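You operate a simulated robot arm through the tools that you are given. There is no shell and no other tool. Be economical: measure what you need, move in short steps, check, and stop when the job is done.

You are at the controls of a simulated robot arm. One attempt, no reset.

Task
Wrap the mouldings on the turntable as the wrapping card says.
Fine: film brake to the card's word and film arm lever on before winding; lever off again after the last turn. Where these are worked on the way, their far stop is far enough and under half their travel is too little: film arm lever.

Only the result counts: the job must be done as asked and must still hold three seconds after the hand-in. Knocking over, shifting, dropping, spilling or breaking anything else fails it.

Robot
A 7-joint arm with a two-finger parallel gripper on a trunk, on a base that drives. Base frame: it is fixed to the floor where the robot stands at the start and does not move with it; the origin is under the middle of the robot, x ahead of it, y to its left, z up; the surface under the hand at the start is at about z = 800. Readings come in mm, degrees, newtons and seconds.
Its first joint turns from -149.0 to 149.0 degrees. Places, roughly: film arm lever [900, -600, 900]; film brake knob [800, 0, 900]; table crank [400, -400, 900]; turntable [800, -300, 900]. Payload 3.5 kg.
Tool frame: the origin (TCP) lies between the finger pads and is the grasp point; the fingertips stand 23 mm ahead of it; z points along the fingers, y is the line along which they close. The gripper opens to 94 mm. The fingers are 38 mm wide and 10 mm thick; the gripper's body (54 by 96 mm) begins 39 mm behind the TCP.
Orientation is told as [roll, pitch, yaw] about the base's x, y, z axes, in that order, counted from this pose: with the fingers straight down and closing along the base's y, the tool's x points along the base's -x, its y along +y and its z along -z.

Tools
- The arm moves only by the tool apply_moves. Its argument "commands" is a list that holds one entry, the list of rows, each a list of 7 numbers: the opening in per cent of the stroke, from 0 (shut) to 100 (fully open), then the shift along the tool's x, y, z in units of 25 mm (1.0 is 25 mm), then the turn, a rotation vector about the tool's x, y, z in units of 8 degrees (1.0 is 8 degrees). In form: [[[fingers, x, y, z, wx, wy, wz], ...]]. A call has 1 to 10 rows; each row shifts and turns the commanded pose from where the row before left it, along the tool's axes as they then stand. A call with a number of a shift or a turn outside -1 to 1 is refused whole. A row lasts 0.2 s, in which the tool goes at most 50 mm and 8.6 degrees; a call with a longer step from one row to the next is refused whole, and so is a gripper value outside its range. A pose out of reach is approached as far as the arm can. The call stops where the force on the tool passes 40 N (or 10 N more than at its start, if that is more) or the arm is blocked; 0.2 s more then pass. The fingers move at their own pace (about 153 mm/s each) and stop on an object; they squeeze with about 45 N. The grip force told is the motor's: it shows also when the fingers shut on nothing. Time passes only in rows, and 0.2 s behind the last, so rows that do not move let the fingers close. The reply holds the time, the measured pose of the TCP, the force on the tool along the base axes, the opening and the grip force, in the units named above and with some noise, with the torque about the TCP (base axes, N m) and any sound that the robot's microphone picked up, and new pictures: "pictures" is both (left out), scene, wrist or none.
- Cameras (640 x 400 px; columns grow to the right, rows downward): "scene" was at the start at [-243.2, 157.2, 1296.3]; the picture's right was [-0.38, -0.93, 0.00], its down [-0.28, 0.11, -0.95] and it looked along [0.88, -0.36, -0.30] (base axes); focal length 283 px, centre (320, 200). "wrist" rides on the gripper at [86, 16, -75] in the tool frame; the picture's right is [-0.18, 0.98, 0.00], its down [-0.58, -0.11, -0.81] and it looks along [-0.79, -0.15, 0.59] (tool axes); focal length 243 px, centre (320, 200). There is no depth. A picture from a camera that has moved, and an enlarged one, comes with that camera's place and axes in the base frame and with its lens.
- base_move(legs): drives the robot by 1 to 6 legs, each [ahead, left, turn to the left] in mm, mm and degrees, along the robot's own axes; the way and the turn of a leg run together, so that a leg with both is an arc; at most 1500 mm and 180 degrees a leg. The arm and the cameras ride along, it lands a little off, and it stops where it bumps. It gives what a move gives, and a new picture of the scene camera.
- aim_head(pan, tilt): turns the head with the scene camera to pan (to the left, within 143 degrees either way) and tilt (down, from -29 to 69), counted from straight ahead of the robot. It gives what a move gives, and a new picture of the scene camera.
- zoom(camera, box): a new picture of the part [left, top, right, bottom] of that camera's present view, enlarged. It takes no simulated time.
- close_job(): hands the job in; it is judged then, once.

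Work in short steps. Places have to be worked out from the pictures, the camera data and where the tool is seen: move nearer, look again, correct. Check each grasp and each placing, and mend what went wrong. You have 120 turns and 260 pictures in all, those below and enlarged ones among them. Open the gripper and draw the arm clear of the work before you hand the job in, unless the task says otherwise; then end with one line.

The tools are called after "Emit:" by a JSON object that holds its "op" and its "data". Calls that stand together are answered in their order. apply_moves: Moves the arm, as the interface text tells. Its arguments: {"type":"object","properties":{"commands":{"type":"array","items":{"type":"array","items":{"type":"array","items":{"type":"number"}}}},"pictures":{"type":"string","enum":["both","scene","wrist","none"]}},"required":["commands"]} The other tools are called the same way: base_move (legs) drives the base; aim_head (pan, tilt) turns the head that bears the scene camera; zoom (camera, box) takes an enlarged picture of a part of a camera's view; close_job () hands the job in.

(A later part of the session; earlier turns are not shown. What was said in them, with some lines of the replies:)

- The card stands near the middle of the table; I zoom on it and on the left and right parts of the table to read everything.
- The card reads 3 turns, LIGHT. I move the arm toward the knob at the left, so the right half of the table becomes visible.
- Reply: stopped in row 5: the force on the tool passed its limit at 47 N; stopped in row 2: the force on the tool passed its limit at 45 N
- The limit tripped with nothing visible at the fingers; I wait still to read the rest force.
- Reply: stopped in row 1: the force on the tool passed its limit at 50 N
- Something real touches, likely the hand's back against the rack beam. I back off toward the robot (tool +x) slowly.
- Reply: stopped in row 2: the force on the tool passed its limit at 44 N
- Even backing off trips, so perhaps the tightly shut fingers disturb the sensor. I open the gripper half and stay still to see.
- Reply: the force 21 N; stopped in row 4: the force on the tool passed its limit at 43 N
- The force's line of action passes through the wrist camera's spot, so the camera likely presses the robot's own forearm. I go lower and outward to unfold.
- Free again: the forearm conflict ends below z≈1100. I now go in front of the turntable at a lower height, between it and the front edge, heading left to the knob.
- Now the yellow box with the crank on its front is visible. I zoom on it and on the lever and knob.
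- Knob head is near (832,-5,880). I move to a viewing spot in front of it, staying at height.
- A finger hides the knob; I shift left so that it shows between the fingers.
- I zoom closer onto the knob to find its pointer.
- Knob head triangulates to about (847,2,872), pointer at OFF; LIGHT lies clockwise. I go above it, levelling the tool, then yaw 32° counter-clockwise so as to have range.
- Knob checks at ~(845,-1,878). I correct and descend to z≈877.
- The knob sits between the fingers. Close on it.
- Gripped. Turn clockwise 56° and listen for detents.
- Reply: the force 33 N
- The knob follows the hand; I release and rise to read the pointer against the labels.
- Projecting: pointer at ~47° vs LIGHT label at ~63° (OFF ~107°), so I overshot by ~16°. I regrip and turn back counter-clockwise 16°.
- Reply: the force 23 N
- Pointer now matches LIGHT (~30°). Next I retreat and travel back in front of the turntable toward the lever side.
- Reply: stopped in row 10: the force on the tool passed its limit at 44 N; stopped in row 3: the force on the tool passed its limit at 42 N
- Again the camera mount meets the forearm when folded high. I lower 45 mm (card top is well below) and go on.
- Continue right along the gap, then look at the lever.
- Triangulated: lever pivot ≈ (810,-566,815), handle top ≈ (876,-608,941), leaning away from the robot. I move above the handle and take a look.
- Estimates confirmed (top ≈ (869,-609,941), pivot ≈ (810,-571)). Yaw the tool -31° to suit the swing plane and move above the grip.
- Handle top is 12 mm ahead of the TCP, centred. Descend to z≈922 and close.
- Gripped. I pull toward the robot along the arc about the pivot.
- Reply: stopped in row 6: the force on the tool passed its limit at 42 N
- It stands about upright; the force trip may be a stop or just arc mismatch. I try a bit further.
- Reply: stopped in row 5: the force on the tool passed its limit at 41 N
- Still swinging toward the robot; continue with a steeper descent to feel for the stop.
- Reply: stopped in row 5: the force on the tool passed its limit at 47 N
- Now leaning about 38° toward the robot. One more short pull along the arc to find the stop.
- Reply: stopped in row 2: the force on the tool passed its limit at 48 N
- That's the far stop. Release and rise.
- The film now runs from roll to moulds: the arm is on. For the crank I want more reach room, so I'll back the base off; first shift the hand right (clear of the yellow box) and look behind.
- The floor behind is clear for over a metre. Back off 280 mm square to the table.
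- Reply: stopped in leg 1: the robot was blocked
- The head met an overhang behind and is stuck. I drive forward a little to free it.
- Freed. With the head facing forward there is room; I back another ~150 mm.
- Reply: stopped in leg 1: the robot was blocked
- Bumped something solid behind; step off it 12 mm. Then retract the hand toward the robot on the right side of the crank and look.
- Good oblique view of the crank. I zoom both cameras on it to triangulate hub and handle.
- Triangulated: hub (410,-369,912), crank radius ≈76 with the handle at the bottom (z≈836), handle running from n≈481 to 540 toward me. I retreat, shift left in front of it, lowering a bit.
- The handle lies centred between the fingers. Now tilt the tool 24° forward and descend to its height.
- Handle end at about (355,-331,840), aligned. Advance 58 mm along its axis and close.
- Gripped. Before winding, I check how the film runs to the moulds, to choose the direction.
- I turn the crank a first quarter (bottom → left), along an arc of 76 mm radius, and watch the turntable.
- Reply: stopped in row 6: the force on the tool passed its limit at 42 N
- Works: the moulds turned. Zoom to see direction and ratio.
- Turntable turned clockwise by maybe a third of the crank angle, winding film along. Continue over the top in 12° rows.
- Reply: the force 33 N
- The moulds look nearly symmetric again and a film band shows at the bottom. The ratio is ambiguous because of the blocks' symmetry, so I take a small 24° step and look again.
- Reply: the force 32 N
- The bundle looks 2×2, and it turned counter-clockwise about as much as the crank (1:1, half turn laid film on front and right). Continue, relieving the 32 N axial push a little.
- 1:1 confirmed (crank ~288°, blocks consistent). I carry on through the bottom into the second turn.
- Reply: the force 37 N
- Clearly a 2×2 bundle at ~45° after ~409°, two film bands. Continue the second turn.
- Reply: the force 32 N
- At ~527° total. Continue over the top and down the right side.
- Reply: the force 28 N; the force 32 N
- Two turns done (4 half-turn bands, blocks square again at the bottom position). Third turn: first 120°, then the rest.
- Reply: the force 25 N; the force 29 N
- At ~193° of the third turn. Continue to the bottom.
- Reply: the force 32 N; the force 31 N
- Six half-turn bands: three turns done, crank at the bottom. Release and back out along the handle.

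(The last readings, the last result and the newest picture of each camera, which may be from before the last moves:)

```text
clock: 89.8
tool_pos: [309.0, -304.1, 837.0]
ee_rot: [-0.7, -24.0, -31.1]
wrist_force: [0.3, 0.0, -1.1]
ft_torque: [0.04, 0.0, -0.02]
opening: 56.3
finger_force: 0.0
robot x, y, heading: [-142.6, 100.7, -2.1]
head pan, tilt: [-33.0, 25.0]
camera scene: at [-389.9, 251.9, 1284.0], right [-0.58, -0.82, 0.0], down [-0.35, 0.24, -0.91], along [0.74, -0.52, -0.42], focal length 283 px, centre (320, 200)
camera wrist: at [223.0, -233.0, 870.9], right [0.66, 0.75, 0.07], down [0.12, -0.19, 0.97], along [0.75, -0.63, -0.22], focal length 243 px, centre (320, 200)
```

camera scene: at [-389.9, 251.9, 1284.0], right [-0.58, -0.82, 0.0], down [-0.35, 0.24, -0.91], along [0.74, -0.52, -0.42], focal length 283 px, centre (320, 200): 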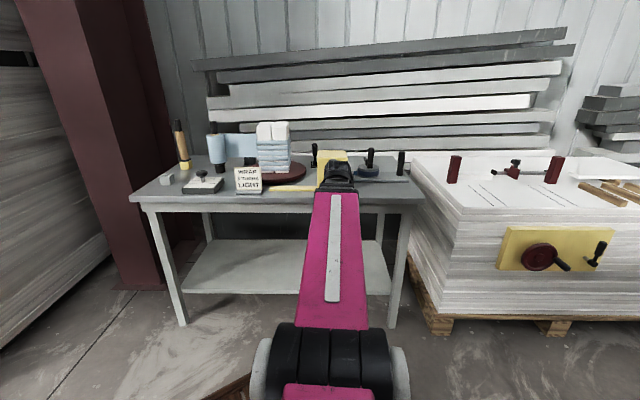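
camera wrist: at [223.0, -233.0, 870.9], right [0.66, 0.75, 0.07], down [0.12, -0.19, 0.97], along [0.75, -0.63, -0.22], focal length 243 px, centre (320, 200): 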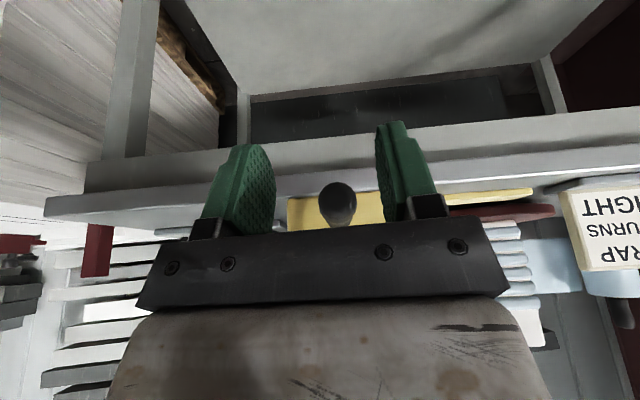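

Clear. Now rise, level the tool, and shift right past the crank.

Emit:
{"op": "apply_moves", "data": {"commands": [[[60, -0.1, 0, -0.3, 0, 0, 0], [60, -0.3, 0, -0.7, 0, 0, 0], [60, -0.35, 0, -0.8, 0, 0, 0], [60, -0.35, 0, -0.8, 0, 0, 0], [60, -0.35, 0, -0.8, 0, 0.3, 0], [60, -0.15, 0, -0.3, 0, 0.8, 0], [60, 0, 0, 0, 0, 1, 0], [60, 0, 0, 0, 0.08, 0.9, 0]]], "pictures": "none"}}

Emit:
{"op": "apply_moves", "data": {"commands": [[[60, 0, -0.4, 0, 0, 0, 0], [60, 0, -0.9, -0.2, 0, 0, 0], [60, 0, -1, -0.3, 0, 0, 0], [60, 0, -1, -0.3, 0, 0, 0], [60, -0.2, -1, -0.3, 0, 0, 0], [60, -0.4, -1, -0.3, 0, 0, 0], [60, -0.6, -0.7, -0.2, 0, 0, 0], [60, -0.7, -0.4, 0, 0, 0, 0], [60, -0.5, 0, 0, 0, 0, 0], [60, -0.3, 0, 0, 0, 0, 0]]], "pictures": "wrist"}}

```text
clock: 91.6
tool_pos: [307.9, -302.5, 939.3]
ee_rot: [-1.1, 0.2, -31.4]
wrist_force: [-0.3, 0.5, 0.2]
ft_torque: [-0.01, 0.0, 0.02]
opening: 56.4
finger_force: 0.0
robot x, y, heading: [-141.7, 102.1, -2.4]
head pan, tilt: [-33.0, 25.0]
```

```text
clock: 93.8
tool_pos: [282.9, -473.5, 981.6]
ee_rot: [-1.2, 0.0, -31.4]
wrist_force: [0.9, -0.3, -0.4]
ft_torque: [0.01, -0.01, 0.0]
opening: 56.4
finger_force: 0.1
robot x, y, heading: [-140.1, 101.1, -1.8]
head pan, tilt: [-33.0, 25.0]
camera wrist: at [218.7, -413.6, 1055.7], right [0.67, 0.74, -0.02], down [0.45, -0.38, 0.81], along [0.59, -0.55, -0.59], focal length 243 px, centre (320, 200)
```

wrist: 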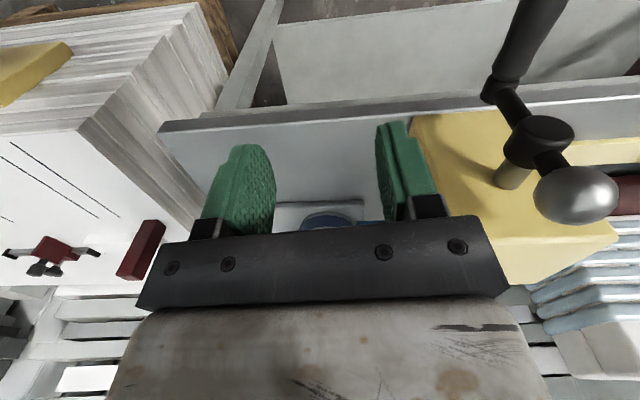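

Drive forward along the table normal back to where the lever is in reach, no turn.

Emit:
{"op": "base_move", "data": {"legs": [[145, -96, 0]]}}

```text
clock: 95.3
tool_pos: [422.5, -579.2, 981.6]
ee_rot: [-1.2, 0.0, -31.8]
wrist_force: [-0.6, 0.2, -0.5]
ft_torque: [0.0, 0.01, 0.03]
opening: 56.6
finger_force: 0.1
robot x, y, heading: [-1.7, -5.4, -2.5]
head pan, tilt: [-33.0, 25.0]
camera scene: at [-246.7, 149.0, 1284.0], right [-0.58, -0.81, 0.0], down [-0.34, 0.25, -0.91], along [0.74, -0.53, -0.42], focal length 283 px, centre (320, 200)
```

scene: 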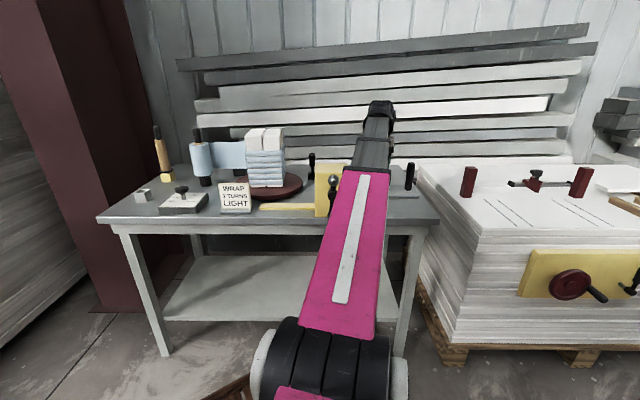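

Move forward beyond the box on the right side, then left to above the lever.

Emit:
{"op": "apply_moves", "data": {"commands": [[[60, -0.5, 0, 0, 0.12, 0, -0.09], [60, -1, 0, 0, 0, 0, 0], [60, -1, 0, 0, 0, 0, 0], [60, -1, 0, 0, 0, 0, 0], [60, -1, 0, 0, 0, 0, 0], [60, -1, 0, 0, 0, 0, 0], [60, -1, 0, 0, 0, 0, 0], [60, -1, 0, 0, 0, 0, 0], [60, -1, 0, 0, 0, 0, 0], [60, -0.9, 0, 0, 0, 0, 0]]], "pictures": "none"}}

Emit:
{"op": "apply_moves", "data": {"commands": [[[60, -0.2, 0.4, -0.2, 0, 0, 0], [60, -0.2, 0.9, 0, 0, 0, 0], [60, 0, 1, 0, 0, 0, 0], [60, 0, 1, 0, 0, 0, 0], [60, 0, 1, 0, 0, 0, 0], [60, 0, 1, 0, 0, 0, 0], [60, 0, 1, 0, 0, 0, 0], [60, 0, 0.9, 0, 0, 0, 0], [60, 0, 0.7, 0, 0, 0, 0], [60, 0, 0.4, 0, 0, 0, 0]]], "pictures": "wrist"}}

```text
clock: 97.5
tool_pos: [625.2, -700.3, 980.5]
ee_rot: [-2.1, 0.0, -31.0]
wrist_force: [0.0, 0.2, 0.6]
ft_torque: [-0.01, -0.01, 0.0]
opening: 56.4
finger_force: 0.2
robot x, y, heading: [-0.4, -3.7, -2.5]
head pan, tilt: [-33.0, 25.0]
```

```text
clock: 99.7
tool_pos: [739.3, -527.8, 977.9]
ee_rot: [-2.1, 0.0, -31.0]
wrist_force: [0.0, 0.5, 0.7]
ft_torque: [-0.01, 0.02, 0.01]
opening: 56.2
finger_force: 0.0
robot x, y, heading: [0.4, -6.1, -2.6]
head pan, tilt: [-33.0, 25.0]
camera wrist: at [674.4, -467.4, 1052.5], right [0.66, 0.75, -0.04], down [0.46, -0.37, 0.81], along [0.59, -0.55, -0.59], focal length 243 px, centre (320, 200)
```

wrist: 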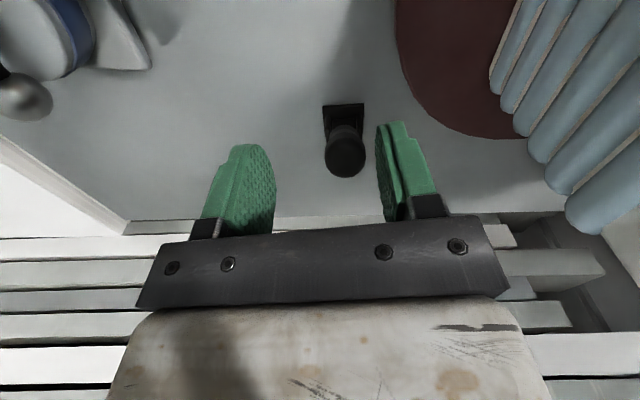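

Lever unchanged, top about (770,-534,930). Correct, descend around the handle and grip.

Emit:
{"op": "apply_moves", "data": {"commands": [[[60, -0.4, 0.2, 0, -0.26, 0, 0], [60, -0.45, 0.17, 0.1, 0, 0, 0], [60, 0, 0, 0.6, 0, 0, 0], [60, 0, 0, 0.7, 0, 0, 0], [60, 0, 0, 0.7, 0, 0, 0], [60, 0, 0, 0.4, 0, 0, 0], [0, 0, 0, 0, 0, 0, 0], [0, 0, 0, 0, 0, 0, 0], [0, 0, 0, 0, 0, 0, 0]]], "pictures": "wrist"}}

```text
clock: 101.7
tool_pos: [762.6, -531.6, 916.3]
ee_rot: [0.0, 0.1, -31.1]
wrist_force: [0.5, 0.8, -4.7]
ft_torque: [-1.07, 1.06, -0.88]
opening: 28.0
finger_force: 45.0
robot x, y, heading: [1.0, -1.9, -2.7]
head pan, tilt: [-33.0, 25.0]
camera wrist: at [697.8, -473.3, 991.3], right [0.66, 0.75, 0.0], down [0.44, -0.39, 0.81], along [0.6, -0.54, -0.59], focal length 243 px, centre (320, 200)
```

wrist: 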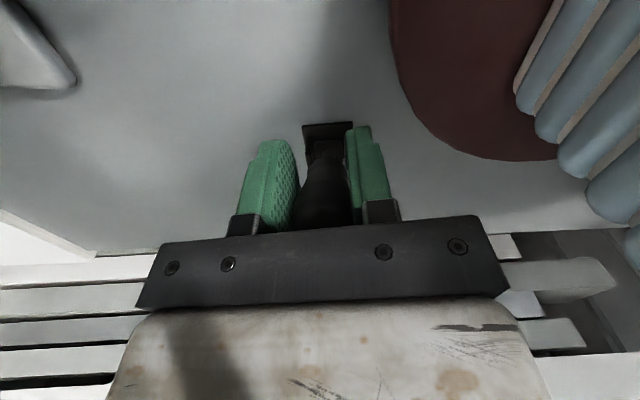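

Gripped. Push the lever back away along its arc to the off stop.

Emit:
{"op": "apply_moves", "data": {"commands": [[[0, -0.4, 0, -0.18, 0, 0, 0], [0, -0.4, 0, -0.16, 0, 0, 0], [0, -0.41, 0, -0.11, 0, 0, 0], [0, -0.41, 0, -0.08, 0, 0, 0], [0, -0.42, 0, -0.03, 0, 0, 0], [0, -0.42, 0, -0.01, 0, 0, 0], [0, -0.42, 0, 0.03, 0, 0, 0], [0, -0.42, 0, 0.07, 0, 0, 0]]], "pictures": "wrist"}}

```text
clock: 103.3
tool_pos: [820.9, -572.2, 932.4]
ee_rot: [-0.1, 0.1, -31.1]
wrist_force: [-5.2, -1.7, 9.6]
ft_torque: [1.26, -0.55, 0.13]
opening: 27.6
finger_force: 44.7
robot x, y, heading: [-1.2, -5.2, -2.3]
head pan, tilt: [-33.0, 25.0]
stopped in row 8: the force on the tool passed its limit at 43 N (the readings are from after the stop); the commanded pose is now the measured one
camera wrist: at [754.8, -514.1, 1006.3], right [0.66, 0.75, 0.0], down [0.44, -0.39, 0.81], along [0.6, -0.54, -0.59], focal length 243 px, centre (320, 200)
```

wrist: 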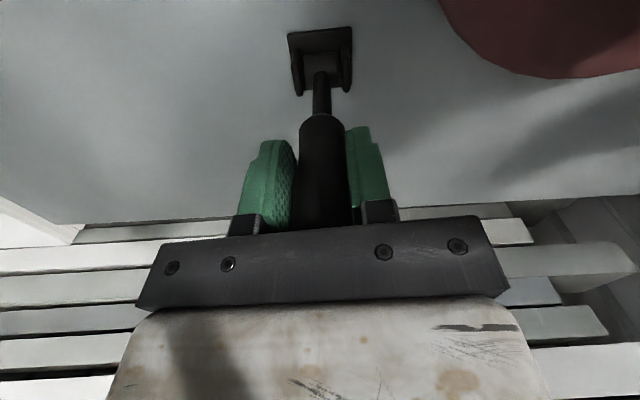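

Past upright; continue down the far side.

Emit:
{"op": "apply_moves", "data": {"commands": [[[0, -0.25, 0, 0.03, 0, 0, 0], [0, -0.4, 0, 0.07, 0, 0, 0], [0, -0.4, 0, 0.11, 0, 0, 0], [0, -0.39, 0, 0.14, 0, 0, 0], [0, -0.38, 0, 0.18, 0, 0, 0], [0, -0.37, 0, 0.2, 0, 0, 0]]], "pictures": "none"}}

Emit:
{"op": "apply_moves", "data": {"commands": [[[0, -0.2, 0, 0.12, 0, 0, 0], [0, -0.3, 0, 0.2, 0, 0, 0], [0, -0.3, 0, 0.23, 0, 0, 0], [0, -0.3, 0, 0.25, 0, 0, 0]]], "pictures": "wrist"}}

```text
clock: 104.5
tool_pos: [853.5, -595.8, 921.8]
ee_rot: [-0.4, 0.2, -31.4]
wrist_force: [-4.3, -2.6, 4.8]
ft_torque: [2.12, -1.01, -0.63]
opening: 28.1
finger_force: 45.2
robot x, y, heading: [1.8, -3.0, -2.7]
head pan, tilt: [-33.0, 25.0]
stopped in row 5: the force on the tool passed its limit at 44 N (the readings are from after the stop); the commanded pose is now the measured one
```

```text
clock: 105.3
tool_pos: [870.3, -607.2, 910.1]
ee_rot: [-0.3, 0.1, -31.6]
wrist_force: [-6.8, 1.8, 14.4]
ft_torque: [1.85, -1.56, -1.55]
opening: 29.0
finger_force: 45.3
robot x, y, heading: [-0.8, -1.5, -2.5]
head pan, tilt: [-33.0, 25.0]
stopped in row 4: the force on the tool passed its limit at 49 N (the readings are from after the stop); the commanded pose is now the measured one
camera wrist: at [805.9, -548.5, 984.6], right [0.67, 0.74, -0.01], down [0.44, -0.39, 0.81], along [0.59, -0.55, -0.59], focal length 243 px, centre (320, 200)
```

wrist: 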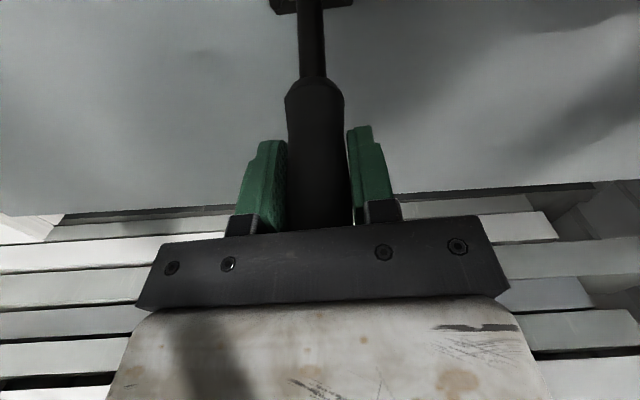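

That matches the original off position. One more gentle push to confirm the stop.

Emit:
{"op": "apply_moves", "data": {"commands": [[[0, -0.2, 0, 0.12, 0, 0, 0], [0, -0.25, 0, 0.18, 0, 0, 0], [0, -0.25, 0, 0.2, 0, 0, 0]]], "pictures": "none"}}

Emit:
{"op": "apply_moves", "data": {"commands": [[[60, 0, 0, 0, 0, 0, 0], [60, 0, 0, 0, 0, 0, 0], [60, 0, 0, -0.4, 0, 0, 0], [60, 0, 0, -0.8, 0, 0, 0], [60, 0, 0, -0.9, 0, 0, 0], [60, 0, 0, -0.6, 0, 0, 0], [60, 0, 0, -0.3, 0, 0, 0]]], "pictures": "both"}}

Emit:
{"op": "zoom", "data": {"camera": "scene", "box": [150, 110, 330, 225]}}

```text
clock: 105.7
tool_pos: [870.7, -609.1, 909.0]
ee_rot: [-0.3, 0.3, -32.0]
wrist_force: [-9.3, 3.9, 17.4]
ft_torque: [1.59, -2.05, -1.73]
opening: 29.0
finger_force: 45.3
robot x, y, heading: [-0.9, -4.7, -2.8]
head pan, tilt: [-33.0, 25.0]
stopped in row 2: the force on the tool passed its limit at 47 N (the readings are from after the stop); the commanded pose is now the measured one
```

```text
clock: 107.3
tool_pos: [871.8, -606.8, 982.2]
ee_rot: [-0.4, 0.4, -31.6]
wrist_force: [-0.4, 0.0, 0.3]
ft_torque: [0.01, -0.01, 0.01]
opening: 56.4
finger_force: 0.0
robot x, y, heading: [0.0, -5.7, -2.7]
head pan, tilt: [-33.0, 25.0]
camera scene: at [-247.1, 148.9, 1284.0], right [-0.58, -0.81, 0.0], down [-0.34, 0.25, -0.91], along [0.74, -0.53, -0.42], focal length 283 px, centre (320, 200)
camera wrist: at [806.6, -548.2, 1057.9], right [0.67, 0.74, -0.01], down [0.45, -0.4, 0.8], along [0.59, -0.54, -0.6], focal length 243 px, centre (320, 200)
```

scene: 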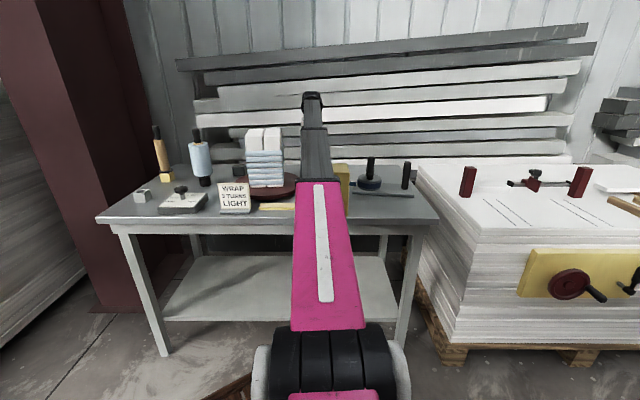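
wrist: 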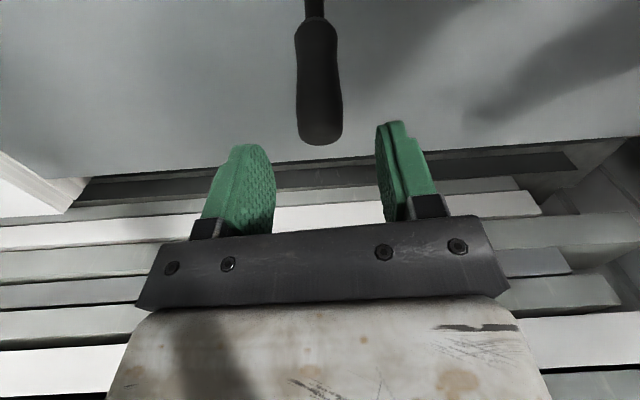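

```text
3.48 times, centred on (240, 168) of scene
camera zoom: at [-247.1, 148.9, 1284.0], right [-0.58, -0.81, 0.0], down [-0.34, 0.25, -0.91], along [0.74, -0.53, -0.42], focal length 985 px, centre (598, 313)
```

zoom: 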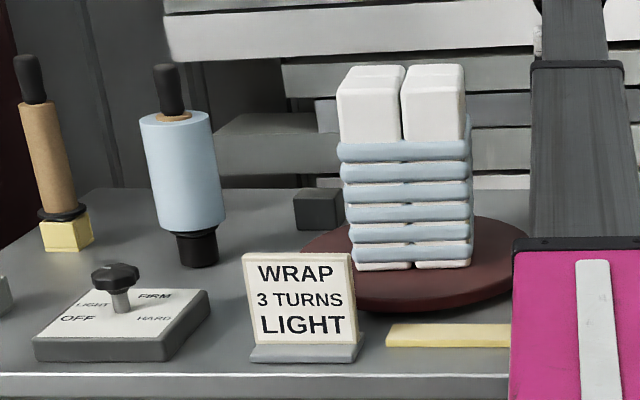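

Film web is gone and the lever is off. A last check of the knob pointer.

Emit:
{"op": "zoom", "data": {"camera": "scene", "box": [150, 175, 215, 220]}}

Emit:
{"op": "apply_moves", "data": {"commands": [[[60, 0, -0.3, -0.3, 0, 0, 0], [60, 0, -0.5, -0.5, 0, 0, 0], [60, 0, -0.5, -0.3, 0, 0, 0], [60, 0, -0.3, 0, 0, 0, 0]]], "pictures": "none"}}

```text
8.89 times, centred on (182, 198) of scene
camera zoom: at [-247.1, 148.9, 1284.0], right [-0.58, -0.81, 0.0], down [-0.34, 0.25, -0.91], along [0.74, -0.53, -0.42], focal length 2518 px, centre (1542, 222)
```

zoom: 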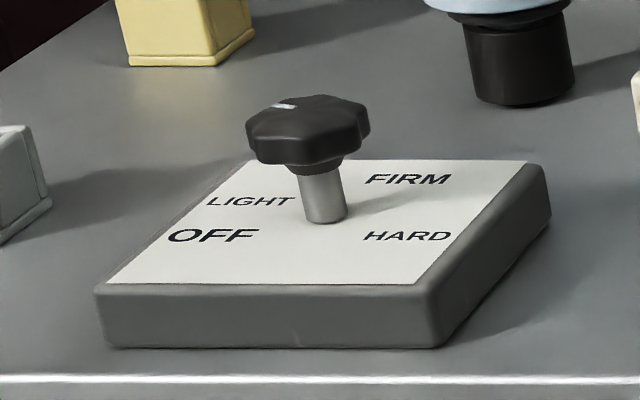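

```text
clock: 108.3
tool_pos: [850.8, -643.8, 1010.3]
ee_rot: [-0.4, 0.4, -31.6]
wrist_force: [0.3, -0.3, -1.1]
ft_torque: [-0.01, 0.0, 0.01]
opening: 56.1
finger_force: 0.1
robot x, y, heading: [-2.3, -5.7, -2.5]
head pan, tilt: [-33.0, 25.0]
```

The pointer sits toward LIGHT, there are three turns of film on the bundle, the lever is off and the arm is clear. I hand in.

Emit:
{"op": "close_job", "data": {}}

```text
The job is handed in.
```

I wrapped the mouldings with 3 turns of film and set the brake to LIGHT, as the card says. The film arm lever was on during winding and is off again. The gripper is open and the arm is clear of the work; while I was backing up, the base was blocked twice by something behind the robot, and I saw nothing disturbed.
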